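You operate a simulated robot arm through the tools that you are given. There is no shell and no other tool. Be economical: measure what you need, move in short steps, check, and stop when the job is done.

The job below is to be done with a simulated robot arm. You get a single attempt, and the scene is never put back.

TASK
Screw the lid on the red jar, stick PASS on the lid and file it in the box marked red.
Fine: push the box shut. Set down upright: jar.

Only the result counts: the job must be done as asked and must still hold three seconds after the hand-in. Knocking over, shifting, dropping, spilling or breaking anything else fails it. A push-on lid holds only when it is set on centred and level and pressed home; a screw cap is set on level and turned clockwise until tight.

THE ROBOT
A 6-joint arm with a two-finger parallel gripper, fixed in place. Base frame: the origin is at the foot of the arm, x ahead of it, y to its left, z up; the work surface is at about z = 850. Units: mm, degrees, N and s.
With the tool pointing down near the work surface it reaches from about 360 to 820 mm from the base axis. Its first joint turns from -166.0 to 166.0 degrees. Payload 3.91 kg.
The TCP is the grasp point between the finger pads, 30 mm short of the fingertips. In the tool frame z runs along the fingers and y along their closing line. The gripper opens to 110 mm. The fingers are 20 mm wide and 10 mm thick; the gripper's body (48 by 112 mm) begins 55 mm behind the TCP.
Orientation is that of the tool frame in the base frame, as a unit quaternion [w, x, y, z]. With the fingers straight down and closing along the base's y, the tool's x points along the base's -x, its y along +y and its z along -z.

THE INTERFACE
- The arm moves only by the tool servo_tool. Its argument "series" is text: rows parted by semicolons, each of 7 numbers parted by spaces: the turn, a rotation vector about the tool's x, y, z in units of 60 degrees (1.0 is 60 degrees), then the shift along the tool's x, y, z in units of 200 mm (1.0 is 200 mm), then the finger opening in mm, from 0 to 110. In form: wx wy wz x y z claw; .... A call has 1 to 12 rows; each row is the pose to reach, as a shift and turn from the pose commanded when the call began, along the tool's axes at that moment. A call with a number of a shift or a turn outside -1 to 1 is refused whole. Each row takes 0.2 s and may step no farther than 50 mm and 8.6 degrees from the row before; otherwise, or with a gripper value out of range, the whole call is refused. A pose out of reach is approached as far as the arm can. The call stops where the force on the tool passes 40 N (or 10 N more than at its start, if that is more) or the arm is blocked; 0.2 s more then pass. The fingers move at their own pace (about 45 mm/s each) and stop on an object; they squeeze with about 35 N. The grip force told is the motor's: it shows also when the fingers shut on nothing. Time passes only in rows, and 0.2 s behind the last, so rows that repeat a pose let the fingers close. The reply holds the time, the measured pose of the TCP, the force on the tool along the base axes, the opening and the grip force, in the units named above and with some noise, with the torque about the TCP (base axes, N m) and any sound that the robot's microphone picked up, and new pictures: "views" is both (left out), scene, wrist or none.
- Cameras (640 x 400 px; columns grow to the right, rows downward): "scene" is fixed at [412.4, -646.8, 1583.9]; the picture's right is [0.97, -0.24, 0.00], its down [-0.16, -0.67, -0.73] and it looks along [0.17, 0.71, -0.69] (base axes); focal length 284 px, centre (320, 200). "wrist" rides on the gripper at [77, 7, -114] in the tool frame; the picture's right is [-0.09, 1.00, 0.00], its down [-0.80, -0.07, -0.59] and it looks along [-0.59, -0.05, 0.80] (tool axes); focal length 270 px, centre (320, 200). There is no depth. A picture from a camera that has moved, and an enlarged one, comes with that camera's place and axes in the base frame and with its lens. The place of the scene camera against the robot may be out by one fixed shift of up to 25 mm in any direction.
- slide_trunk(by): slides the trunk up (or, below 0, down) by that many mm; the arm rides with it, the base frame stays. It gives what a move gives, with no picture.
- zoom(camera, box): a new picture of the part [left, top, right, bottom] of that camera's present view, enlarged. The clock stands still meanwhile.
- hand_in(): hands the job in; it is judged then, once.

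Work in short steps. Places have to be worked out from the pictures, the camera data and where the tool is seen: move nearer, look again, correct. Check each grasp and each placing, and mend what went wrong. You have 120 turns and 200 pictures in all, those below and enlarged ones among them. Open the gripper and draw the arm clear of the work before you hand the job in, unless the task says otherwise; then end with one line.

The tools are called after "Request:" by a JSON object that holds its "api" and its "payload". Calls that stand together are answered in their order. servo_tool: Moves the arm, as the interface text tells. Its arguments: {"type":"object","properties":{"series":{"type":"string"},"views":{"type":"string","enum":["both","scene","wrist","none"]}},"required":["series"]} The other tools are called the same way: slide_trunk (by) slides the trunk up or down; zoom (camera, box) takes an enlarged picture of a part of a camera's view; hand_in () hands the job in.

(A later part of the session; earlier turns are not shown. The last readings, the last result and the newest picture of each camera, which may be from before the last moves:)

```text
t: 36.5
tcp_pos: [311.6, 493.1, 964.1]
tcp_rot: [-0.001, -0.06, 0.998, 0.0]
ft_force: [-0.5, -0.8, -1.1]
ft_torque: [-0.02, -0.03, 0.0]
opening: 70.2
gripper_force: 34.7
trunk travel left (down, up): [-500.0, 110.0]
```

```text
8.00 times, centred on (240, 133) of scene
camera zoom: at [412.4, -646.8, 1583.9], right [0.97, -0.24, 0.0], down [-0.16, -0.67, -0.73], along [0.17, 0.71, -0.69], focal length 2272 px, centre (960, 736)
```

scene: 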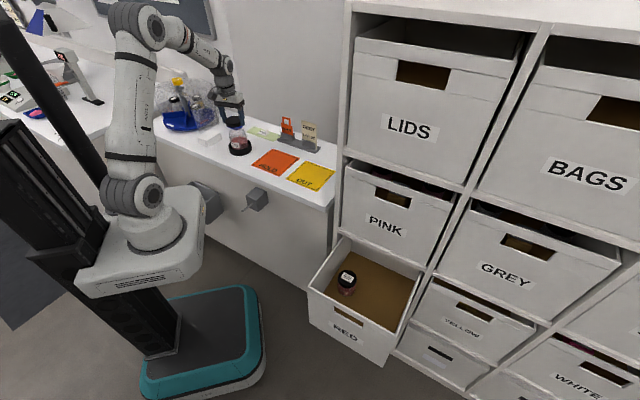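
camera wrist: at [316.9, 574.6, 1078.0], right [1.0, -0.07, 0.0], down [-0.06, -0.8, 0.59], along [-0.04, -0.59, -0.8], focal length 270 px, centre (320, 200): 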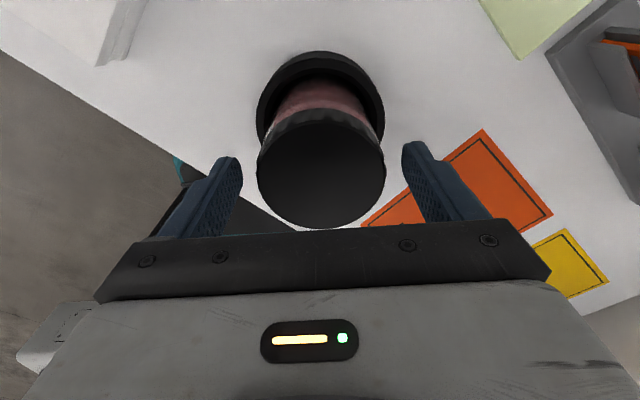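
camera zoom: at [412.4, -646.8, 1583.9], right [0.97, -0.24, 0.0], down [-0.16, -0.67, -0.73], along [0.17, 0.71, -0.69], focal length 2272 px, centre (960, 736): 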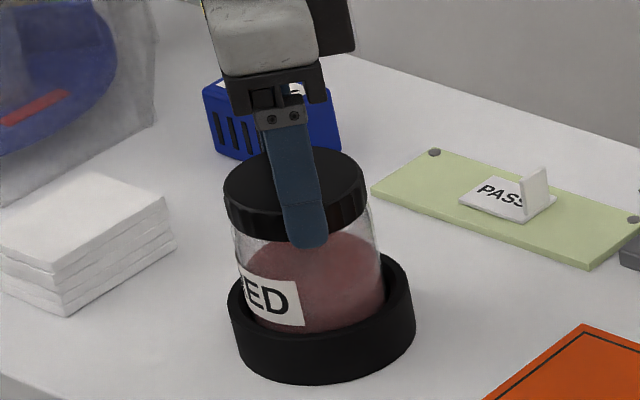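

The lid turned freely with no torque, so it isn't tight yet. I press lightly and keep turning.

Request:
{"api": "servo_tool", "payload": {"series": "0 0 0 0 0 0.008 60;0 0 0.1 0 0 0.012 60;0 0 0.2 0 0 0.012 60;0 0 0.3 0 0 0.012 60;0 0 0.4 0 0 0.012 60;0 0 0.5 0 0 0.012 60;0 0 0.6 0 0 0.012 60;0 0 0.7 0 0 0.012 60", "views": "none"}}

Request:
{"api": "zoom", "payload": {"camera": "scene", "box": [224, 108, 256, 158]}}

```text
t: 38.1
tcp_pos: [311.3, 492.4, 963.7]
tcp_rot: [0.0, 0.242, 0.97, 0.004]
ft_force: [-2.2, -2.5, 11.8]
ft_torque: [-0.8, 0.4, -0.09]
opening: 70.6
gripper_force: 35.2
trunk travel left (down, up): [-500.0, 110.0]
stopped in row 8: the force on the tool passed its limit at 45 N (the readings are from after the stop); the commanded pose is now the measured one
```

```text
8.00 times, centred on (240, 133) of scene
camera zoom: at [412.4, -646.8, 1583.9], right [0.97, -0.24, 0.0], down [-0.16, -0.67, -0.73], along [0.17, 0.71, -0.69], focal length 2272 px, centre (960, 736)
```

zoom: 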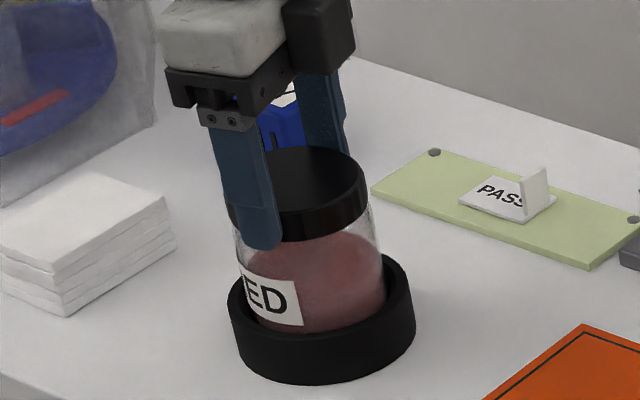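

The turn stopped on 45 N. I test whether the thread holds by pulling up a few mm gently.

Request:
{"api": "servo_tool", "payload": {"series": "0 0 0 0 0 -0.01 60;0 0 0 0 0 -0.02 60;0 0 0 0 0 -0.02 60", "views": "none"}}

Request:
{"api": "zoom", "payload": {"camera": "scene", "box": [224, 108, 256, 158]}}

```text
t: 38.9
tcp_pos: [312.5, 492.1, 965.2]
tcp_rot: [-0.001, 0.243, 0.97, 0.002]
ft_force: [0.6, -0.2, -2.0]
ft_torque: [-0.01, 0.03, 0.01]
opening: 70.4
gripper_force: 34.7
trunk travel left (down, up): [-500.0, 110.0]
```

```text
8.00 times, centred on (240, 133) of scene
camera zoom: at [412.4, -646.8, 1583.9], right [0.97, -0.24, 0.0], down [-0.16, -0.67, -0.73], along [0.17, 0.71, -0.69], focal length 2272 px, centre (960, 736)
```

zoom: 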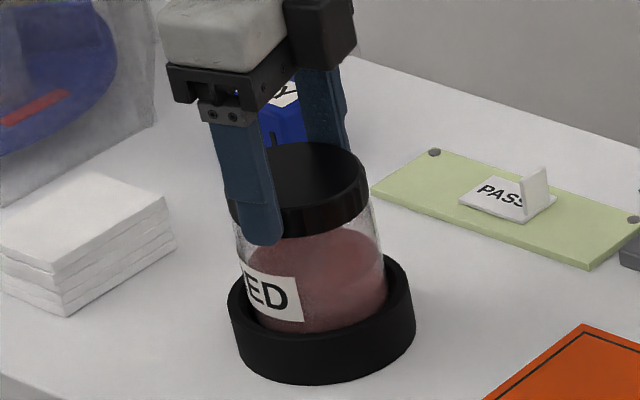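

The lid lifts free, so it isn't engaged; alignment needs refining. I check the lid-to-jar offset across the image right axis at this yaw.

Request:
{"api": "zoom", "payload": {"camera": "wrist", "box": [240, 30, 400, 130]}}

Request:
{"api": "zoom", "payload": {"camera": "wrist", "box": [200, 20, 440, 240]}}

```text
4.00 times, centred on (320, 80) of wrist
camera zoom: at [247.8, 534.5, 1079.3], right [0.54, 0.84, 0.01], down [0.67, -0.44, 0.59], along [0.5, -0.32, -0.8], focal length 1081 px, centre (320, 680)
```

zoom: 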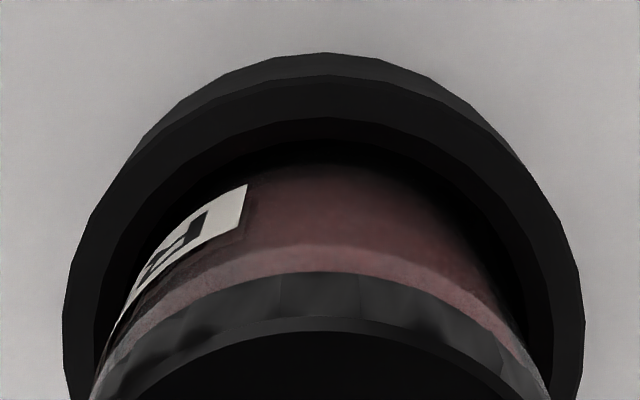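

```text
1.82 times, centred on (320, 130) of wrist
camera zoom: at [247.8, 534.5, 1079.3], right [0.54, 0.84, 0.01], down [0.67, -0.44, 0.59], along [0.5, -0.32, -0.8], focal length 491 px, centre (320, 327)
```

zoom: 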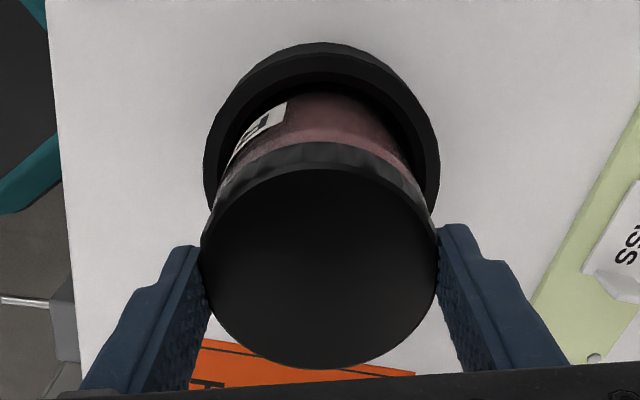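

In this view the lid and ring agree within 1 mm; combining the cues, the jar axis is about [312, 495.3], so I need about +3 mm in y. I lift, rewind to about -60° and shift.

Request:
{"api": "servo_tool", "payload": {"series": "0 0 0 0 0 -0.04 60;0 0 -0.14 0.008 0.0125 -0.06 60;0 0 -0.28 0.008 0.0125 -0.06 60;0 0 -0.42 0.008 0.0125 -0.06 60;0 0 -0.56 0.008 0.0125 -0.06 60;0 0 -0.7 0.008 0.0125 -0.06 60;0 0 -0.84 0.008 0.0125 -0.06 60;0 0 -0.98 0.008 0.0125 -0.06 60;0 0 -0.98 0.008 0.0125 -0.06 60", "views": "none"}}

Request:
{"api": "zoom", "payload": {"camera": "wrist", "box": [240, 30, 400, 130]}}

Request:
{"api": "servo_tool", "payload": {"series": "0 0 -0.13 0 0 0 60;0 0 -0.26 0 0 0 60;0 0 -0.39 0 0 0 60;0 0 -0.5 0 0 0 60;0 0 -0.5 0 0 0 60", "views": "none"}}

Request:
{"api": "zoom", "payload": {"camera": "wrist", "box": [240, 30, 400, 130]}}

Request:
{"api": "zoom", "payload": {"camera": "scene", "box": [224, 108, 256, 158]}}

```text
t: 40.9
tcp_pos: [312.8, 496.0, 978.6]
tcp_rot: [0.001, -0.266, 0.964, 0.002]
ft_force: [-0.6, -0.7, -1.2]
ft_torque: [-0.14, 0.04, -0.03]
opening: 70.3
gripper_force: 35.1
trunk travel left (down, up): [-500.0, 110.0]
```

```text
4.00 times, centred on (320, 80) of wrist
camera zoom: at [242.7, 462.0, 1091.3], right [-0.44, 0.9, 0.0], down [0.72, 0.35, 0.6], along [0.54, 0.26, -0.8], focal length 1081 px, centre (320, 680)
```

zoom: 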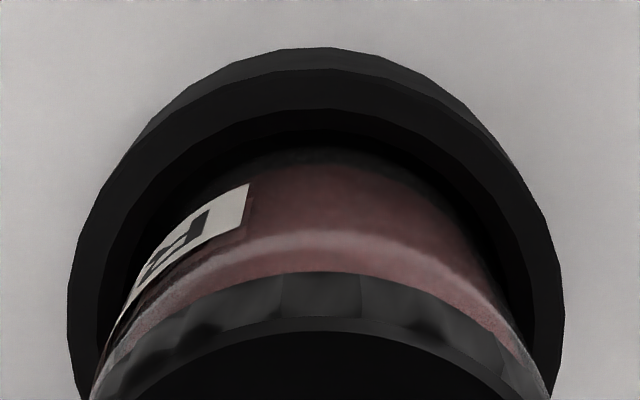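

```text
t: 42.1
tcp_pos: [311.9, 496.2, 978.6]
tcp_rot: [0.002, -0.507, 0.862, 0.002]
ft_force: [-0.7, -0.5, -1.7]
ft_torque: [0.07, 0.0, 0.01]
opening: 70.2
gripper_force: 35.1
trunk travel left (down, up): [-500.0, 110.0]
```

```text
4.00 times, centred on (320, 80) of wrist
camera zoom: at [267.5, 432.2, 1091.8], right [-0.83, 0.56, 0.0], down [0.45, 0.66, 0.6], along [0.33, 0.5, -0.8], focal length 1081 px, centre (320, 680)
```

zoom: 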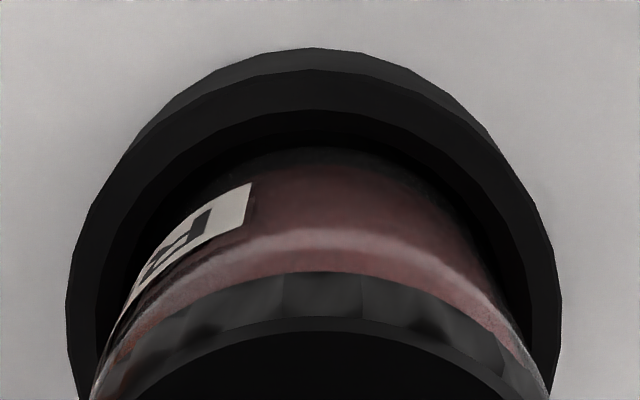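

```text
8.00 times, centred on (240, 133) of scene
camera zoom: at [412.4, -646.8, 1583.9], right [0.97, -0.24, 0.0], down [-0.16, -0.67, -0.73], along [0.17, 0.71, -0.69], focal length 2272 px, centre (960, 736)
```

zoom: 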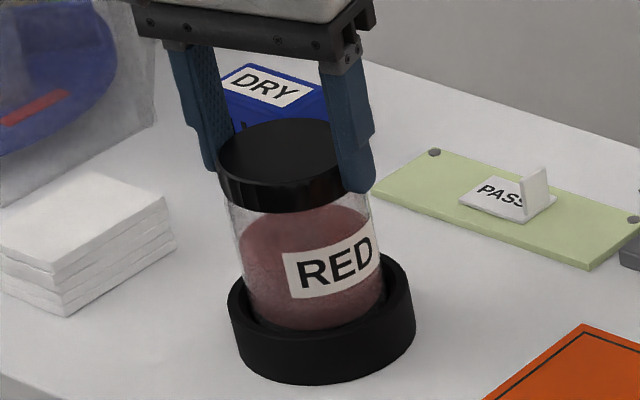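

The whole jar rises and turns with the lid, so the thread is engaged. I lower it back into the ring and give a final clockwise turn to confirm it is tight.

Request:
{"api": "servo_tool", "payload": {"series": "0 0 0 0 0 0.03 60;0 0 0 0 0 0.055 60;0 0 0 0 0 0.065 60;0 0 0 0 0 0.075 60;0 0 0 0 0 0.08 60", "views": "none"}}

Request:
{"api": "zoom", "payload": {"camera": "scene", "box": [224, 108, 256, 158]}}

```text
t: 43.3
tcp_pos: [310.9, 496.8, 963.0]
tcp_rot: [0.003, -0.507, 0.862, 0.002]
ft_force: [-1.9, 1.0, 5.9]
ft_torque: [-0.12, 0.18, -0.04]
opening: 70.4
gripper_force: 35.1
trunk travel left (down, up): [-500.0, 110.0]
```

```text
8.00 times, centred on (240, 133) of scene
camera zoom: at [412.4, -646.8, 1583.9], right [0.97, -0.24, 0.0], down [-0.16, -0.67, -0.73], along [0.17, 0.71, -0.69], focal length 2272 px, centre (960, 736)
```

zoom: 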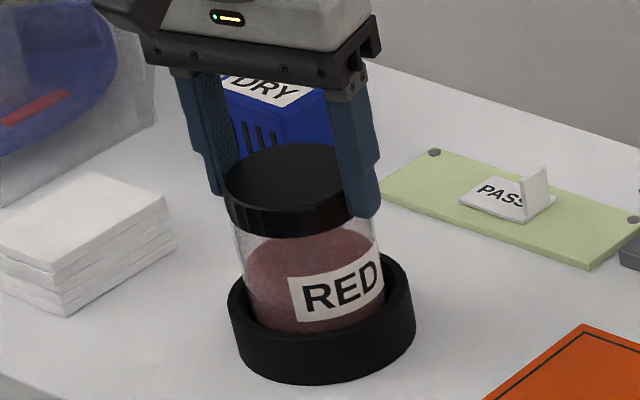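

The jar is seated again. I press lightly and turn clockwise.

Request:
{"api": "servo_tool", "payload": {"series": "0 0 0 0 0 0.006 60;0 0 0.1 0 0 0.006 60;0 0 0.2 0 0 0.006 60;0 0 0.3 0 0 0.006 60;0 0 0.4 0 0 0.006 60;0 0 0.5 0 0 0.006 60", "views": "none"}}

Request:
{"api": "zoom", "payload": {"camera": "scene", "box": [224, 108, 256, 158]}}

```text
t: 44.7
tcp_pos: [312.3, 495.1, 963.4]
tcp_rot: [0.003, -0.265, 0.964, 0.003]
ft_force: [6.5, -1.1, 32.4]
ft_torque: [-0.96, -0.63, 0.77]
opening: 69.8
gripper_force: 35.1
trunk travel left (down, up): [-500.0, 110.0]
```

```text
8.00 times, centred on (240, 133) of scene
camera zoom: at [412.4, -646.8, 1583.9], right [0.97, -0.24, 0.0], down [-0.16, -0.67, -0.73], along [0.17, 0.71, -0.69], focal length 2272 px, centre (960, 736)
```

zoom: 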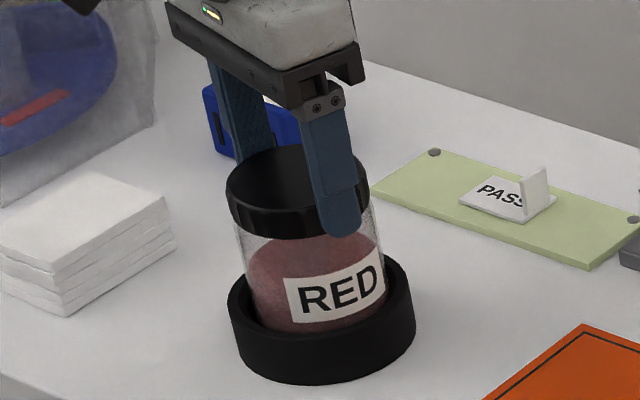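

Torque 0.77 N m now and the lid still turns relative to the jar. I ease the pressure and continue.

Request:
{"api": "servo_tool", "payload": {"series": "0 0 0 0 0 -0.006 60;0 0 0.1 0 0 -0.006 60;0 0 0.2 0 0 -0.006 60;0 0 0.3 0 0 -0.006 60;0 0 0.4 0 0 -0.006 60;0 0 0.5 0 0 -0.006 60", "views": "none"}}

Request:
{"api": "zoom", "payload": {"camera": "scene", "box": [224, 108, 256, 158]}}

```text
t: 46.1
tcp_pos: [313.0, 494.6, 963.4]
tcp_rot: [0.001, -0.007, 1.0, 0.003]
ft_force: [10.8, -6.0, 25.9]
ft_torque: [-1.37, -0.79, 0.98]
opening: 70.4
gripper_force: 35.0
trunk travel left (down, up): [-500.0, 110.0]
```

```text
8.00 times, centred on (240, 133) of scene
camera zoom: at [412.4, -646.8, 1583.9], right [0.97, -0.24, 0.0], down [-0.16, -0.67, -0.73], along [0.17, 0.71, -0.69], focal length 2272 px, centre (960, 736)
```

zoom: 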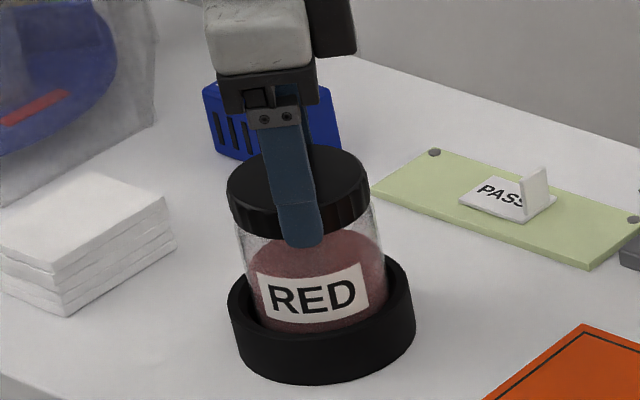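

Now the jar turns along with the lid at about 1 N m, so the lid is tight. I unload, release and inspect the level.

Request:
{"api": "servo_tool", "payload": {"series": "0 0 0 -0.005 -0.004 -0.012 60;0 0 0 -0.005 -0.004 -0.012 60;0 0 0 -0.005 -0.004 -0.012 80;0 0 0 -0.005 -0.004 -0.012 95;0 0 0 -0.005 -0.004 -0.012 95;0 0 0 -0.005 -0.004 -0.012 95", "views": "none"}}

Request:
{"api": "zoom", "payload": {"camera": "scene", "box": [224, 108, 256, 158]}}

Request:
{"api": "zoom", "payload": {"camera": "wrist", "box": [160, 20, 480, 240]}}

```text
t: 47.5
tcp_pos: [313.2, 495.4, 964.1]
tcp_rot: [0.001, -0.007, 1.0, 0.003]
ft_force: [0.1, -0.4, 0.7]
ft_torque: [0.03, 0.02, 0.0]
opening: 95.2
gripper_force: 0.0
trunk travel left (down, up): [-500.0, 110.0]
```

```text
8.00 times, centred on (240, 133) of scene
camera zoom: at [412.4, -646.8, 1583.9], right [0.97, -0.24, 0.0], down [-0.16, -0.67, -0.73], along [0.17, 0.71, -0.69], focal length 2272 px, centre (960, 736)
```

zoom: 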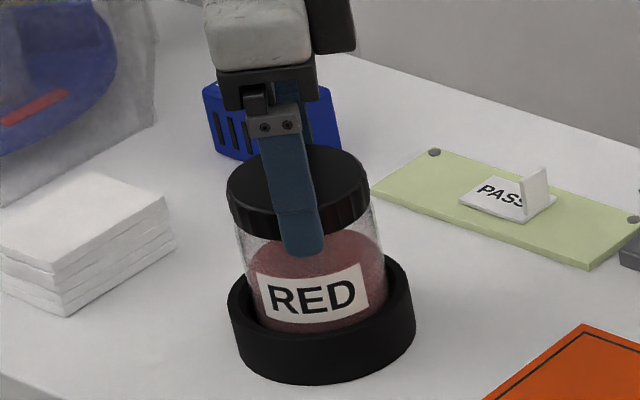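

```text
1.82 times, centred on (320, 130) of wrist
camera zoom: at [236.0, 501.1, 1078.1], right [0.07, 1.0, 0.01], down [0.8, -0.06, 0.6], along [0.59, -0.04, -0.8], focal length 491 px, centre (320, 327)
```

zoom: 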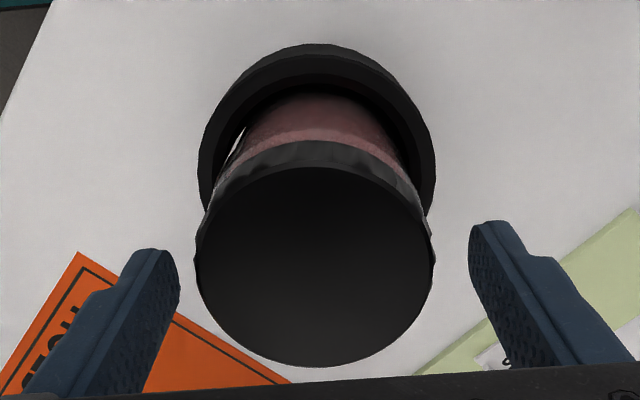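

The lid sits level. I regrip 50° back with a small recentring to verify that turning now turns the jar with it.

Request:
{"api": "servo_tool", "payload": {"series": "0 0 -0.14 0 -0.012 0 95;0 0 -0.28 0 -0.012 0 95;0 0 -0.42 0 -0.012 0 95;0 0 -0.56 0 -0.012 0 95;0 0 -0.7 0 -0.012 0 95;0 0 -0.84 0 -0.012 0 95;0 0 -0.84 0 -0.012 0 80;0 0 -0.84 0 -0.012 0 60;0 0 -0.84 0 -0.012 0 60;0 0 -0.84 0 -0.012 0 60", "views": "none"}}

Request:
{"api": "servo_tool", "payload": {"series": "0 0 0.1 0 0 0 60;0 0 0.2 0 0 0 60;0 0 0.3 0 0 0 60;0 0 0.4 0 0 0 60;0 0 0.5 0 0 0 60", "views": "none"}}

Request:
{"api": "zoom", "payload": {"camera": "scene", "box": [224, 108, 256, 158]}}

```text
t: 49.7
tcp_pos: [312.2, 494.2, 964.3]
tcp_rot: [0.002, -0.433, 0.902, 0.001]
ft_force: [-1.1, 2.0, 0.0]
ft_torque: [0.16, 0.2, 0.03]
opening: 70.3
gripper_force: 35.0
trunk travel left (down, up): [-500.0, 110.0]
```

```text
t: 50.9
tcp_pos: [313.9, 494.2, 965.0]
tcp_rot: [0.002, -0.184, 0.983, 0.002]
ft_force: [-5.9, 4.3, -1.3]
ft_torque: [0.38, 0.45, 0.3]
opening: 70.5
gripper_force: 35.2
trunk travel left (down, up): [-500.0, 110.0]
```

```text
8.00 times, centred on (240, 133) of scene
camera zoom: at [412.4, -646.8, 1583.9], right [0.97, -0.24, 0.0], down [-0.16, -0.67, -0.73], along [0.17, 0.71, -0.69], focal length 2272 px, centre (960, 736)
```

zoom: 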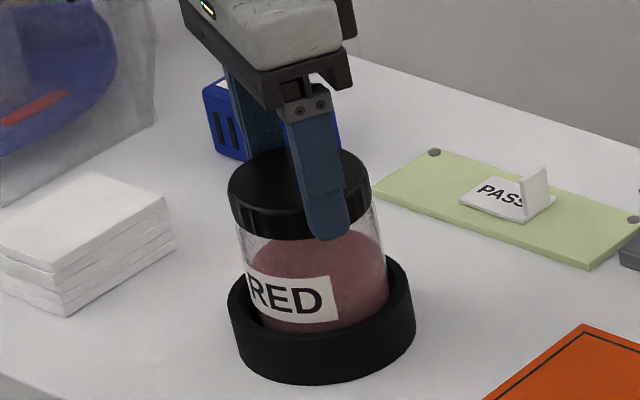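

The jar turns along with the lid. I give one more turn under firmer pressure to be sure of tightness.

Request:
{"api": "servo_tool", "payload": {"series": "0 0 0 0 0 0.01 60;0 0 0 0 0 0.02 60;0 0 0.1 0 0 0.02 60;0 0 0.2 0 0 0.02 60;0 0 0.3 0 0 0.02 60;0 0 0.4 0 0 0.02 60;0 0 0.5 0 0 0.02 60", "views": "none"}}

Request:
{"api": "zoom", "payload": {"camera": "scene", "box": [224, 108, 256, 158]}}

```text
t: 52.5
tcp_pos: [312.2, 494.5, 963.8]
tcp_rot: [0.004, 0.075, 0.997, 0.005]
ft_force: [-1.3, 16.1, 34.7]
ft_torque: [0.67, -0.29, 2.02]
opening: 70.2
gripper_force: 34.5
trunk travel left (down, up): [-500.0, 110.0]
```

```text
8.00 times, centred on (240, 133) of scene
camera zoom: at [412.4, -646.8, 1583.9], right [0.97, -0.24, 0.0], down [-0.16, -0.67, -0.73], along [0.17, 0.71, -0.69], focal length 2272 px, centre (960, 736)
```

zoom: 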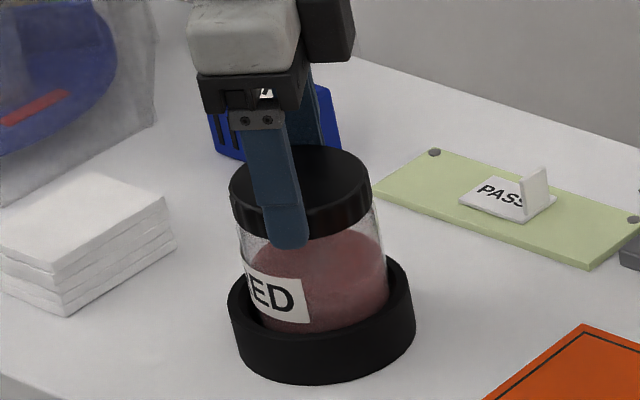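

Torque reached 2 N m with the jar turning along, so the lid is tight. I unload, release and rise.

Request:
{"api": "servo_tool", "payload": {"series": "0 0 0 0 0.007 -0.02 60;0 0 0 0 0.007 -0.02 60;0 0 0 0 0.007 -0.02 85;0 0 0 0 0.007 -0.02 100;0 0 0 0 0.007 -0.02 110;0 0 0 0 0.007 -0.15 110;0 0 0 0 0.007 -0.38 110;0 0 0 0 0.007 -0.6 110"}}

```text
t: 54.3
tcp_pos: [315.5, 494.9, 1081.0]
tcp_rot: [0.001, 0.077, 0.997, 0.003]
ft_force: [0.0, 0.6, -0.4]
ft_torque: [-0.01, -0.03, 0.03]
opening: 110.2
gripper_force: 0.0
trunk travel left (down, up): [-500.0, 110.0]
camera wrist: at [239.9, 512.6, 1194.9], right [0.24, 0.97, 0.01], down [0.78, -0.2, 0.59], along [0.58, -0.14, -0.8], focal length 270 px, centre (320, 200)
```

scene: 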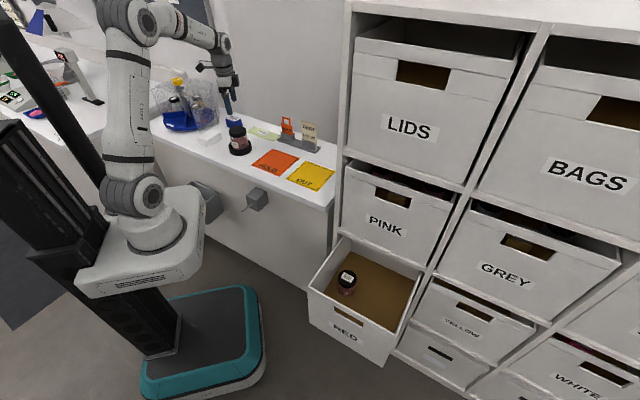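
wrist: 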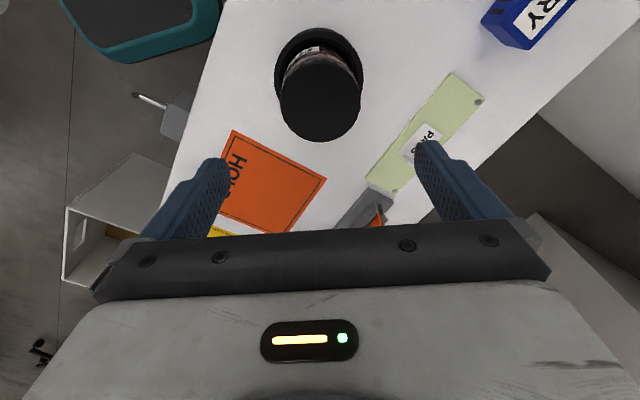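

PASS is at about [419, 613] and the strip runs along (0.7, -0.7). I go above it with yaw -45° so that the fingers close across the tab.

Request:
{"api": "servo_tool", "payload": {"series": "0 0 -0.11 -0.055 0.08 0.06 100;0 0 -0.22 -0.11 0.16 0.12 80;0 0 -0.33 -0.16 0.25 0.18 60;0 0 -0.44 -0.21 0.33 0.24 50;0 0 -0.55 -0.27 0.41 0.3 50;0 0 -0.66 -0.32 0.5 0.36 50;0 0 -0.77 -0.38 0.58 0.42 50;0 0 -0.897 -0.427 0.658 0.46 50;0 0 -0.897 -0.427 0.658 0.46 50", "views": "wrist"}}

Request:
{"api": "zoom", "payload": {"camera": "scene", "box": [240, 115, 290, 150]}}

```text
t: 56.3
tcp_pos: [417.7, 610.6, 990.9]
tcp_rot: [0.002, -0.384, 0.923, 0.002]
ft_force: [0.1, 0.5, 0.3]
ft_torque: [0.0, 0.04, 0.01]
opening: 50.4
gripper_force: 0.1
trunk travel left (down, up): [-500.0, 110.0]
camera wrist: at [358.8, 561.9, 1104.4], right [-0.64, 0.77, 0.0], down [0.61, 0.51, 0.6], along [0.46, 0.39, -0.8], focal length 270 px, centre (320, 200)
```

wrist: 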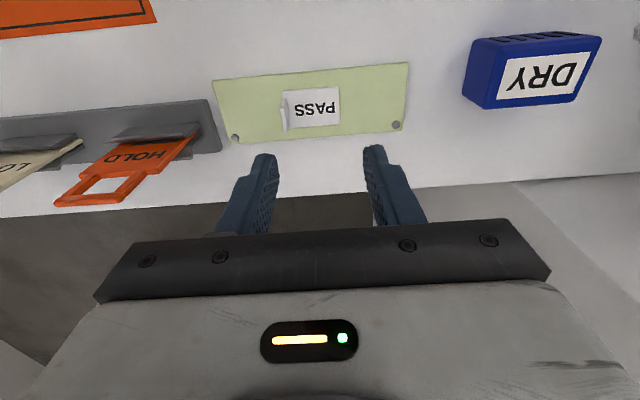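

```text
11.43 times, centred on (265, 132) of scene
camera zoom: at [412.4, -646.8, 1583.9], right [0.97, -0.24, 0.0], down [-0.16, -0.67, -0.73], along [0.17, 0.71, -0.69], focal length 3246 px, centre (949, 971)
```

zoom: 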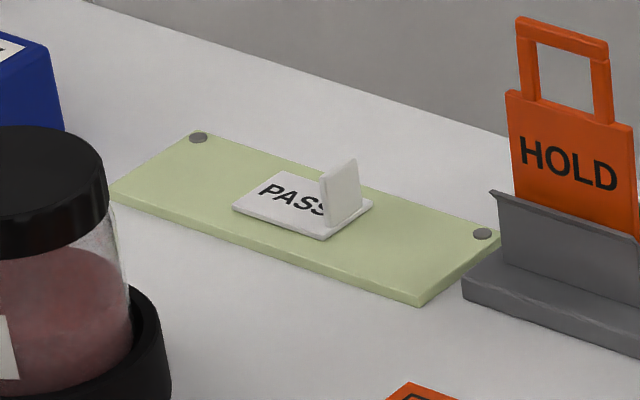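

The strip lines up with the tool; the tab stands on the label's left end. I enlarge to place it.

Request:
{"api": "zoom", "payload": {"camera": "wrist", "box": [260, 70, 360, 145]}}

```text
5.33 times, centred on (310, 108) of wrist
camera zoom: at [358.8, 561.9, 1104.4], right [-0.64, 0.77, 0.0], down [0.61, 0.51, 0.6], along [0.46, 0.39, -0.8], focal length 1442 px, centre (373, 693)
```

zoom: 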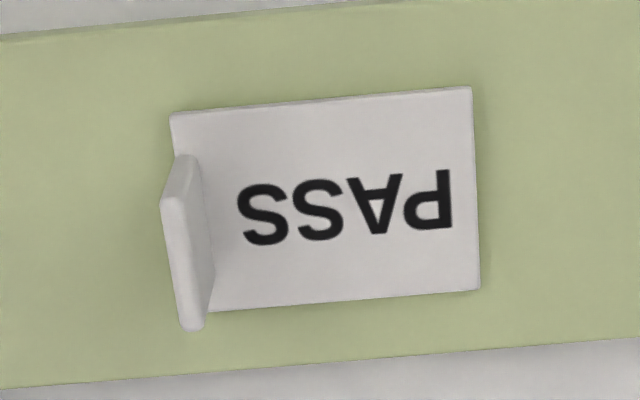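

The tab base is at about [441, 594.5], roughly 22 mm wide and standing up to z about 885. I go to above it at z 925 and check.

Request:
{"api": "servo_tool", "payload": {"series": "0 0 0 -0.012 -0.07 0.1 50;0 0 0 -0.025 -0.14 0.2 50;0 0 0 -0.025 -0.14 0.33 50;0 0 0 -0.025 -0.14 0.33 50", "views": "none"}}

Request:
{"api": "zoom", "payload": {"camera": "wrist", "box": [230, 90, 410, 240]}}

Request:
{"api": "zoom", "payload": {"camera": "scene", "box": [245, 110, 295, 150]}}

```text
t: 57.3
tcp_pos: [441.6, 597.4, 923.2]
tcp_rot: [0.002, -0.383, 0.924, 0.002]
ft_force: [-0.2, 1.2, -0.1]
ft_torque: [0.0, -0.01, 0.01]
opening: 50.0
gripper_force: 0.0
trunk travel left (down, up): [-500.0, 110.0]
```

```text
2.67 times, centred on (320, 165) of wrist
camera zoom: at [382.2, 546.4, 1036.5], right [-0.64, 0.77, 0.0], down [0.61, 0.51, 0.6], along [0.46, 0.39, -0.8], focal length 721 px, centre (320, 293)
```

zoom: 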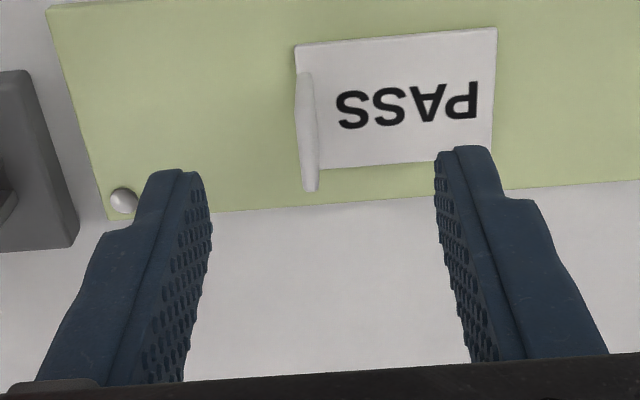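

```text
10.00 times, centred on (270, 130) of scene
camera zoom: at [412.4, -646.8, 1583.9], right [0.97, -0.24, 0.0], down [-0.16, -0.67, -0.73], along [0.17, 0.71, -0.69], focal length 2840 px, centre (820, 900)
```

zoom: 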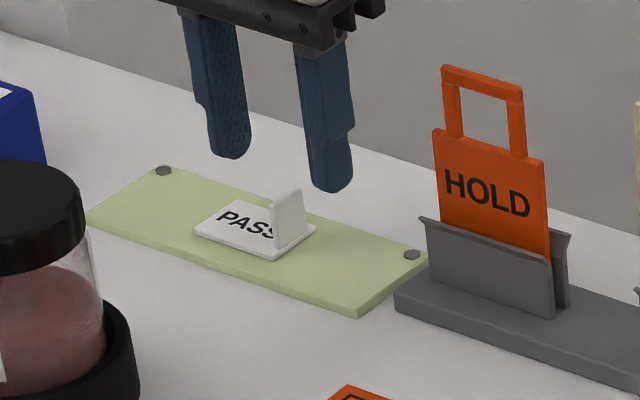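

The tab is about 2.5 mm to the left and 4 mm towards the camera side. I correct, descend to z 893 and close on the tab.

Request:
{"api": "servo_tool", "payload": {"series": "0 0 0 0.02 -0.0125 0.05 50;0 0 0 0.02 -0.0125 0.15 50;0 0 0 0.02 -0.0125 0.15 50", "views": "none"}}

Request:
{"api": "zoom", "payload": {"camera": "wrist", "box": [230, 90, 410, 240]}}

Request:
{"api": "zoom", "payload": {"camera": "scene", "box": [245, 110, 295, 150]}}

```text
t: 58.1
tcp_pos: [440.3, 590.9, 892.8]
tcp_rot: [0.002, -0.383, 0.924, 0.001]
ft_force: [0.9, 0.1, 0.0]
ft_torque: [-0.01, 0.03, -0.01]
opening: 49.9
gripper_force: 0.0
trunk travel left (down, up): [-500.0, 110.0]
```

```text
2.67 times, centred on (320, 165) of wrist
camera zoom: at [381.1, 540.3, 1006.8], right [-0.64, 0.77, 0.0], down [0.61, 0.51, 0.6], along [0.46, 0.39, -0.8], focal length 721 px, centre (320, 293)
```

zoom: 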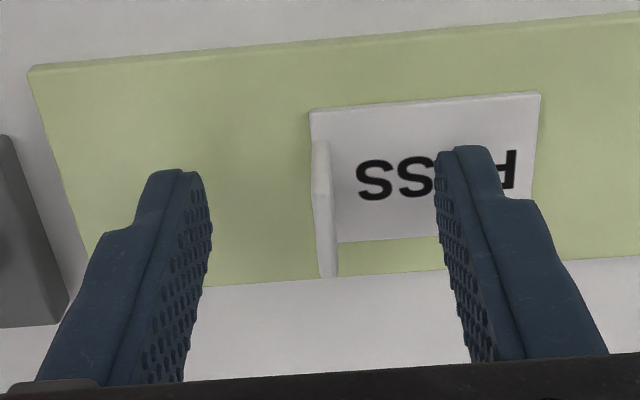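

```text
10.00 times, centred on (270, 130) of scene
camera zoom: at [412.4, -646.8, 1583.9], right [0.97, -0.24, 0.0], down [-0.16, -0.67, -0.73], along [0.17, 0.71, -0.69], focal length 2840 px, centre (820, 900)
```

zoom: 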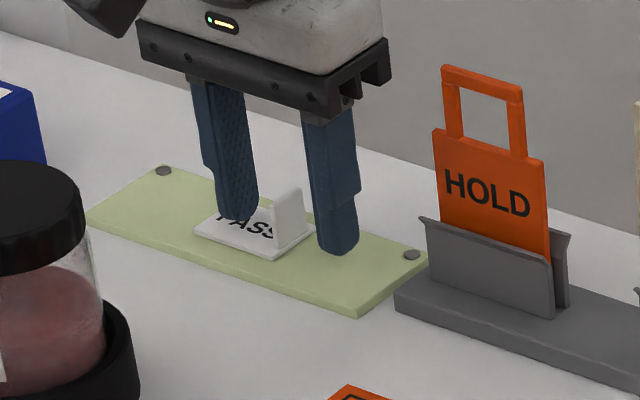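

The tab is between the fingers. I close on it with a 2 mm tweak.

Request:
{"api": "servo_tool", "payload": {"series": "0 0 0 -0.012 0.005 0 50;0 0 0 -0.012 0.005 0 20;0 0 0 -0.012 0.005 0 0;0 0 0 -0.012 0.005 0 0;0 0 0 -0.012 0.005 0 0", "views": "none"}}

Request:
{"api": "zoom", "payload": {"camera": "wrist", "box": [230, 90, 410, 240]}}

Request:
{"api": "zoom", "payload": {"camera": "scene", "box": [245, 110, 295, 150]}}

```text
t: 59.3
tcp_pos: [440.3, 592.3, 894.0]
tcp_rot: [0.0, -0.382, 0.924, 0.0]
ft_force: [3.1, -2.5, -1.4]
ft_torque: [-0.14, -0.17, -0.01]
opening: 1.3
gripper_force: 34.9
trunk travel left (down, up): [-500.0, 110.0]
```

```text
2.67 times, centred on (320, 165) of wrist
camera zoom: at [382.1, 542.6, 1006.7], right [-0.64, 0.77, 0.0], down [0.62, 0.51, 0.6], along [0.46, 0.39, -0.8], focal length 721 px, centre (320, 293)
```

zoom: 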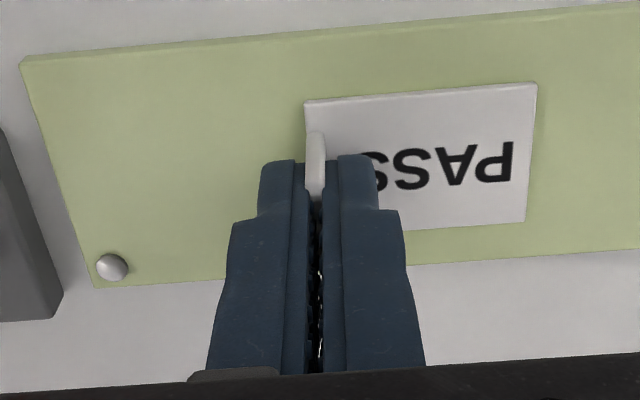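

```text
10.00 times, centred on (270, 130) of scene
camera zoom: at [412.4, -646.8, 1583.9], right [0.97, -0.24, 0.0], down [-0.16, -0.67, -0.73], along [0.17, 0.71, -0.69], focal length 2840 px, centre (820, 900)
```

zoom: 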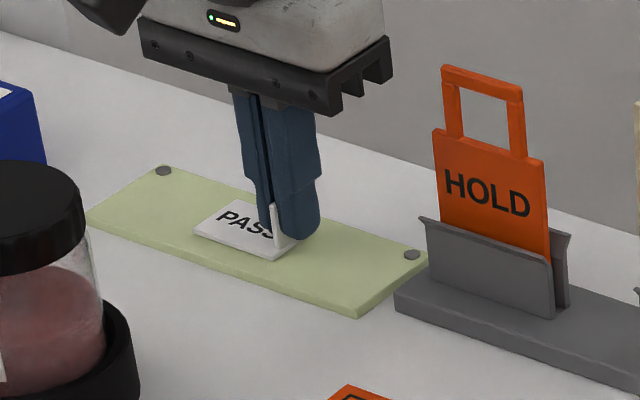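

The tab is held (1.3 mm). I lift slowly to peel it off.

Request:
{"api": "servo_tool", "payload": {"series": "0 0 0 0 0 -0.02 0;0 0 0 0 0 -0.05 0;0 0 0 0 0 -0.1 0;0 0 0 0 0 -0.2 0;0 0 0 0 0 -0.4 0;0 0 0 0 0 -0.6 0"}}

Request:
{"api": "zoom", "payload": {"camera": "wrist", "box": [230, 90, 410, 240]}}

```text
t: 60.7
tcp_pos: [439.1, 592.0, 1013.6]
tcp_rot: [0.001, -0.384, 0.923, 0.001]
ft_force: [-0.3, -0.1, -0.6]
ft_torque: [-0.01, -0.01, 0.01]
opening: 0.6
gripper_force: 35.2
trunk travel left (down, up): [-500.0, 110.0]
camera wrist: at [380.1, 543.1, 1127.1], right [-0.64, 0.77, 0.0], down [0.62, 0.51, 0.6], along [0.46, 0.39, -0.8], focal length 270 px, centre (320, 200)
```

scene: 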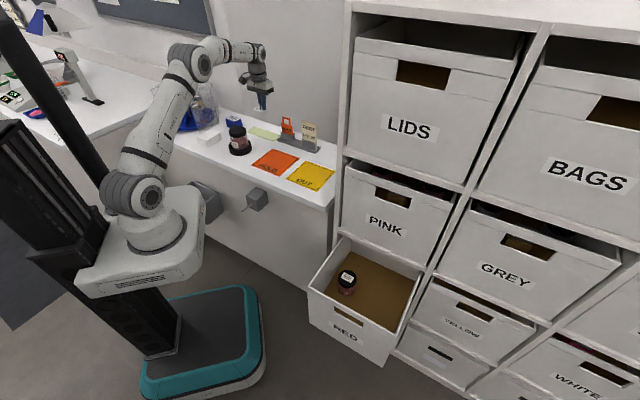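
wrist: 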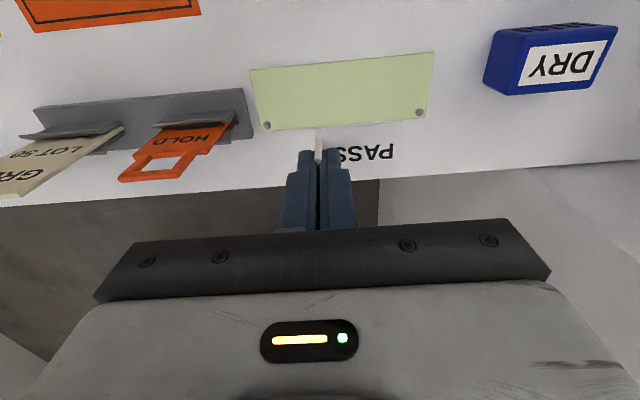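

```text
2.67 times, centred on (320, 165) of wrist
camera zoom: at [380.1, 543.1, 1127.1], right [-0.64, 0.77, 0.0], down [0.62, 0.51, 0.6], along [0.46, 0.39, -0.8], focal length 721 px, centre (320, 293)
```

zoom: 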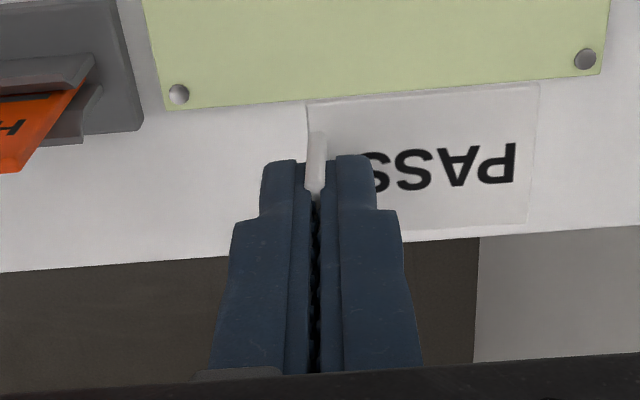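

The sticker is peeled; its centre lies at about tool (2, 24, 36). With the lid centre at about [313, 495.5], TCP should go to [331.4, 480]. I move above.

Request:
{"api": "servo_tool", "payload": {"series": "0 0 0 0.05 0 -0.1 0;0 0 0 0.25 -0.003 -0.13 0;0 0 0 0.45 -0.006 -0.13 0;0 0 0 0.65 -0.01 -0.13 0;0 0 0 0.777 -0.0125 -0.06 0;0 0 0 0.777 -0.0125 0.02 0;0 0 0 0.777 -0.0125 0.02 0", "views": "wrist"}}

Request:
{"api": "zoom", "payload": {"camera": "scene", "box": [217, 105, 263, 158]}}

```text
t: 62.3
tcp_pos: [333.4, 479.9, 1011.1]
tcp_rot: [0.003, -0.384, 0.924, 0.002]
ft_force: [0.4, 0.1, -0.3]
ft_torque: [-0.01, 0.02, 0.0]
opening: 0.5
gripper_force: 34.8
trunk travel left (down, up): [-500.0, 110.0]
camera wrist: at [273.6, 429.4, 1123.4], right [-0.64, 0.77, 0.0], down [0.61, 0.51, 0.6], along [0.46, 0.39, -0.8], focal length 270 px, centre (320, 200)
```

wrist: 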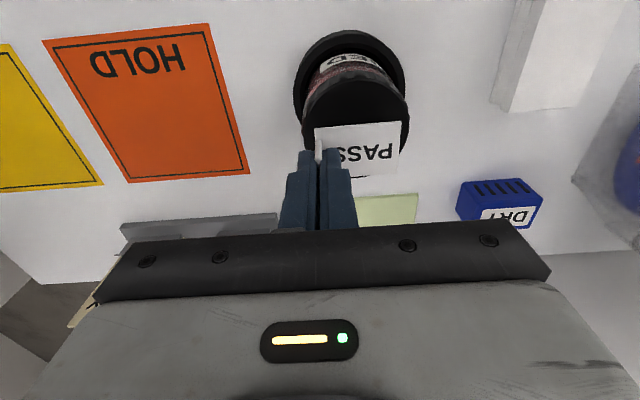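

```text
7.55 times, centred on (240, 132) of scene
camera zoom: at [412.4, -646.8, 1583.9], right [0.97, -0.24, 0.0], down [-0.16, -0.67, -0.73], along [0.17, 0.71, -0.69], focal length 2143 px, centre (924, 717)
```

zoom: 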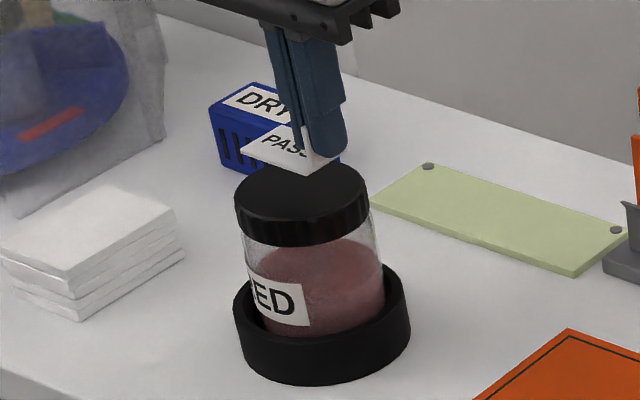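

Along the image right axis it's aligned within about 1.5 mm. I enlarge to check the other axis.

Request:
{"api": "zoom", "payload": {"camera": "wrist", "box": [280, 20, 430, 190]}}

```text
2.35 times, centred on (355, 105) of wrist
camera zoom: at [273.6, 429.4, 1123.4], right [-0.64, 0.77, 0.0], down [0.61, 0.51, 0.6], along [0.46, 0.39, -0.8], focal length 636 px, centre (238, 424)
```

zoom: 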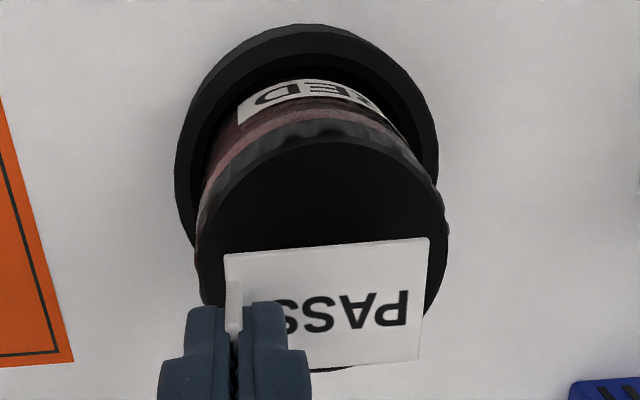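

The label needs about 6.5 mm along tool +x and 1.4 mm along y; the lid top is at z about 951. I correct and descend most of the way.

Request:
{"api": "servo_tool", "payload": {"series": "0 0 0 0.033 0.007 0 0;0 0 0 0.033 0.007 0.05 0;0 0 0 0.033 0.007 0.085 0;0 0 0 0.033 0.007 0.085 0", "views": "none"}}

Request:
{"api": "zoom", "payload": {"camera": "wrist", "box": [280, 20, 430, 190]}}

Request:
{"api": "zoom", "payload": {"camera": "scene", "box": [217, 105, 263, 158]}}

```text
t: 63.3
tcp_pos: [327.0, 477.3, 990.8]
tcp_rot: [0.002, -0.384, 0.923, 0.002]
ft_force: [0.8, 0.9, 0.6]
ft_torque: [0.03, 0.0, 0.01]
opening: 0.6
gripper_force: 34.6
trunk travel left (down, up): [-500.0, 110.0]
```

```text
2.35 times, centred on (355, 105) of wrist
camera zoom: at [267.6, 427.2, 1105.2], right [-0.64, 0.77, 0.0], down [0.61, 0.51, 0.6], along [0.46, 0.39, -0.8], focal length 636 px, centre (238, 424)
```

zoom: 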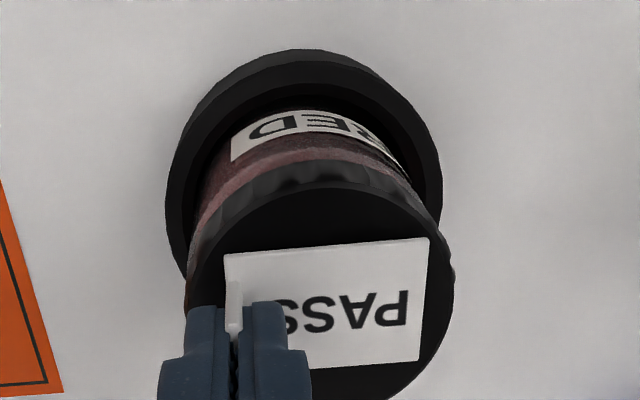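

```text
7.55 times, centred on (240, 132) of scene
camera zoom: at [412.4, -646.8, 1583.9], right [0.97, -0.24, 0.0], down [-0.16, -0.67, -0.73], along [0.17, 0.71, -0.69], focal length 2143 px, centre (924, 717)
```

zoom: 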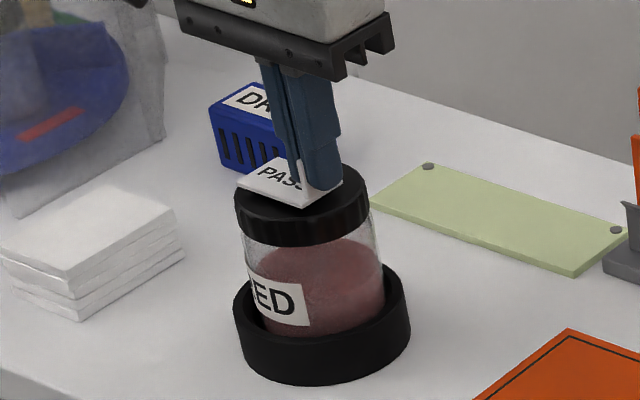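

The label is nicely centred over the lid. I press down in 1 mm steps.

Request:
{"api": "servo_tool", "payload": {"series": "0 0 0 0 -0.004 0.01 0;0 0 0 0 -0.004 0.015 0;0 0 0 0 -0.004 0.02 0;0 0 0 0 -0.004 0.025 0;0 0 0 0 -0.004 0.03 0;0 0 0 0 -0.004 0.035 0;0 0 0 0 -0.004 0.035 0", "views": "none"}}

```text
t: 64.9
tcp_pos: [326.9, 474.3, 987.4]
tcp_rot: [0.002, -0.383, 0.924, 0.003]
ft_force: [-0.9, -3.5, 16.7]
ft_torque: [-0.05, 0.08, 0.03]
opening: 0.4
gripper_force: 35.1
trunk travel left (down, up): [-500.0, 110.0]
```

Contact with 17 N. I press a bit more, then check.

Request:
{"api": "servo_tool", "payload": {"series": "0 0 0 0 0 0.006 0;0 0 0 0 0 0.01 0;0 0 0 0 0 0.01 0;0 0 0 0 0 0.01 0", "views": "none"}}

Request:
{"api": "zoom", "payload": {"camera": "scene", "box": [217, 105, 263, 158]}}

Request:
{"api": "zoom", "payload": {"camera": "wrist", "box": [280, 20, 430, 190]}}

```text
t: 65.9
tcp_pos: [327.9, 474.6, 985.7]
tcp_rot: [0.005, -0.382, 0.924, 0.004]
ft_force: [4.9, -2.0, 33.9]
ft_torque: [0.08, -0.01, -0.05]
opening: 0.5
gripper_force: 34.4
trunk travel left (down, up): [-500.0, 110.0]
```

```text
7.55 times, centred on (240, 132) of scene
camera zoom: at [412.4, -646.8, 1583.9], right [0.97, -0.24, 0.0], down [-0.16, -0.67, -0.73], along [0.17, 0.71, -0.69], focal length 2143 px, centre (924, 717)
```

zoom: 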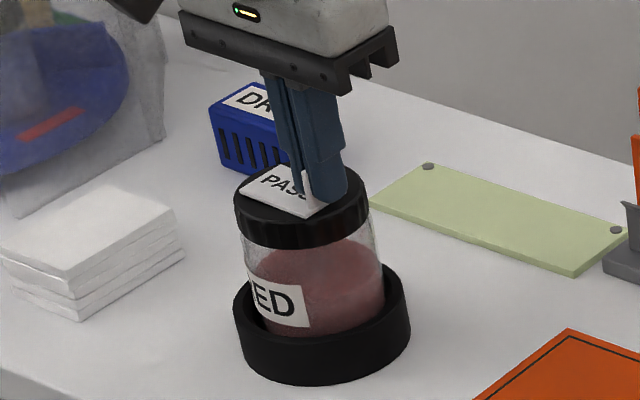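

```text
2.35 times, centred on (355, 105) of wrist
camera zoom: at [268.4, 424.2, 1098.4], right [-0.64, 0.77, 0.0], down [0.61, 0.51, 0.6], along [0.46, 0.39, -0.8], focal length 636 px, centre (238, 424)
```

zoom: 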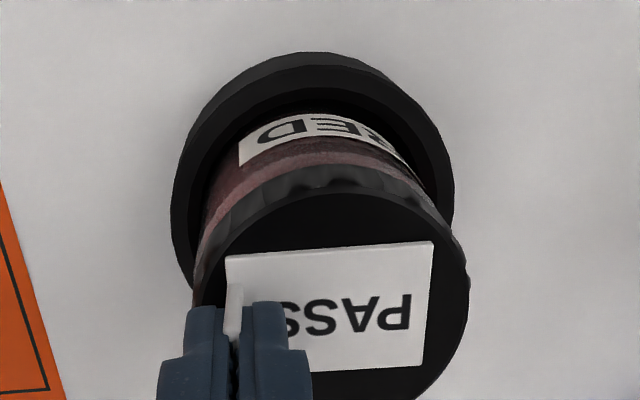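

The label is centred and pressed flat. I unload, open and rise to inspect.

Request:
{"api": "servo_tool", "payload": {"series": "0 0 0 0 0 -0.008 0;0 0 0 0 0 -0.008 10;0 0 0 0 0 -0.008 20;0 0 0 0 0 -0.008 25;0 0 0 0 0 -0.1 25;0 0 0 0 0 -0.3 25;0 0 0 0 0 -0.45 25", "views": "wrist"}}

Request:
{"api": "zoom", "payload": {"camera": "scene", "box": [217, 105, 263, 158]}}

```text
t: 67.5
tcp_pos: [328.4, 478.3, 1073.3]
tcp_rot: [0.003, -0.383, 0.924, 0.002]
ft_force: [-0.4, 0.1, 1.3]
ft_torque: [0.04, -0.01, -0.01]
opening: 25.0
gripper_force: 0.1
trunk travel left (down, up): [-500.0, 110.0]
camera wrist: at [268.5, 427.1, 1186.3], right [-0.64, 0.77, 0.0], down [0.61, 0.51, 0.6], along [0.46, 0.39, -0.8], focal length 270 px, centre (320, 200)
```

wrist: 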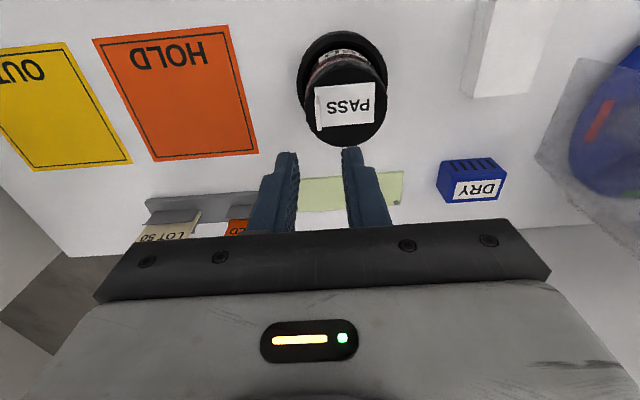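

```text
7.55 times, centred on (240, 132) of scene
camera zoom: at [412.4, -646.8, 1583.9], right [0.97, -0.24, 0.0], down [-0.16, -0.67, -0.73], along [0.17, 0.71, -0.69], focal length 2143 px, centre (924, 717)
```

zoom: 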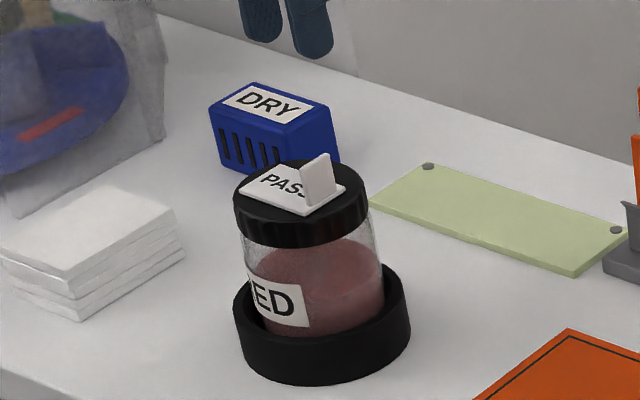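

The sticker is on and centred. Before picking up the jar I survey the red box: from the scene it sits near [676, -188], with its sides at 45°. I fly the empty gripper there.

Request:
{"api": "servo_tool", "payload": {"series": "0 0 0 0.095 -0.22 -0.03 25;0 0 0 0.19 -0.45 -0.06 25;0 0 0 0.285 -0.67 -0.06 25;0 0 0 0.38 -0.89 -0.06 25", "views": "none"}}

Request:
{"api": "servo_tool", "payload": {"series": "0 0 0 0.095 -0.22 0 25;0 0 0 0.19 -0.45 0 25;0 0 0 0.285 -0.67 0 25;0 0 0 0.38 -0.89 0 25", "views": "none"}}

Request:
{"api": "servo_tool", "payload": {"series": "0 0 0 0.095 -0.22 0 25;0 0 0 0.19 -0.45 0 25;0 0 0 0.285 -0.67 0 25;0 0 0 0.38 -0.89 0 25", "views": "none"}}

Request:
{"api": "servo_tool", "payload": {"series": "0 0 0 0.095 -0.22 0 25;0 0 0 0.19 -0.45 0 25;0 0 0 0.285 -0.67 0 25;0 0 0 0.38 -0.89 0 25;0 0 0 0.38 -0.89 0 25"}}

```text
refused: row 2 steps farther than a row can; nothing moved
```

```text
t: 68.5
tcp_pos: [399.7, 297.4, 1072.4]
tcp_rot: [0.002, -0.383, 0.924, 0.003]
ft_force: [-0.4, -0.4, -0.1]
ft_torque: [0.05, -0.02, -0.03]
opening: 25.0
gripper_force: 0.0
trunk travel left (down, up): [-500.0, 110.0]
```

```text
t: 69.5
tcp_pos: [471.7, 116.2, 1072.3]
tcp_rot: [0.001, -0.383, 0.924, 0.003]
ft_force: [0.3, -0.1, 0.2]
ft_torque: [0.01, -0.01, -0.05]
opening: 24.7
gripper_force: 0.1
trunk travel left (down, up): [-500.0, 110.0]
```

```text
t: 70.7
tcp_pos: [545.5, -62.2, 1066.6]
tcp_rot: [0.002, -0.384, 0.923, 0.002]
ft_force: [-0.2, -0.4, 0.1]
ft_torque: [0.0, 0.0, 0.0]
opening: 24.9
gripper_force: 0.1
trunk travel left (down, up): [-500.0, 110.0]
camera wrist: at [486.3, -112.0, 1180.8], right [-0.64, 0.77, 0.0], down [0.61, 0.51, 0.6], along [0.46, 0.39, -0.8], focal length 270 px, centre (320, 200)
```

scene: 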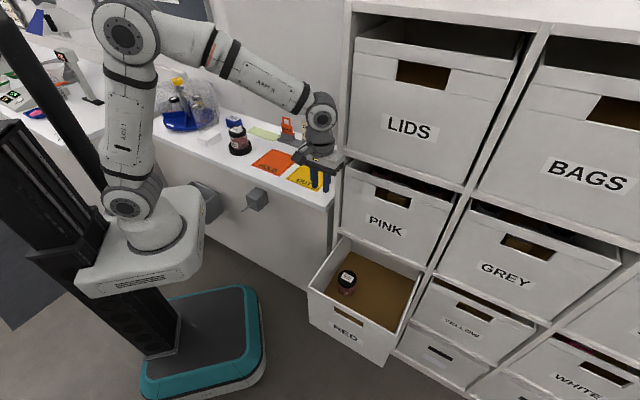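
wrist: 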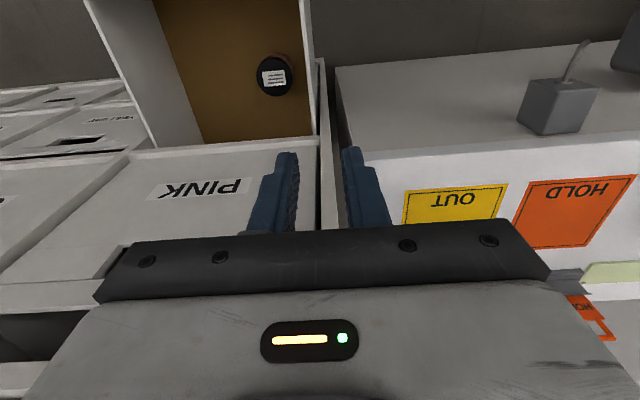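

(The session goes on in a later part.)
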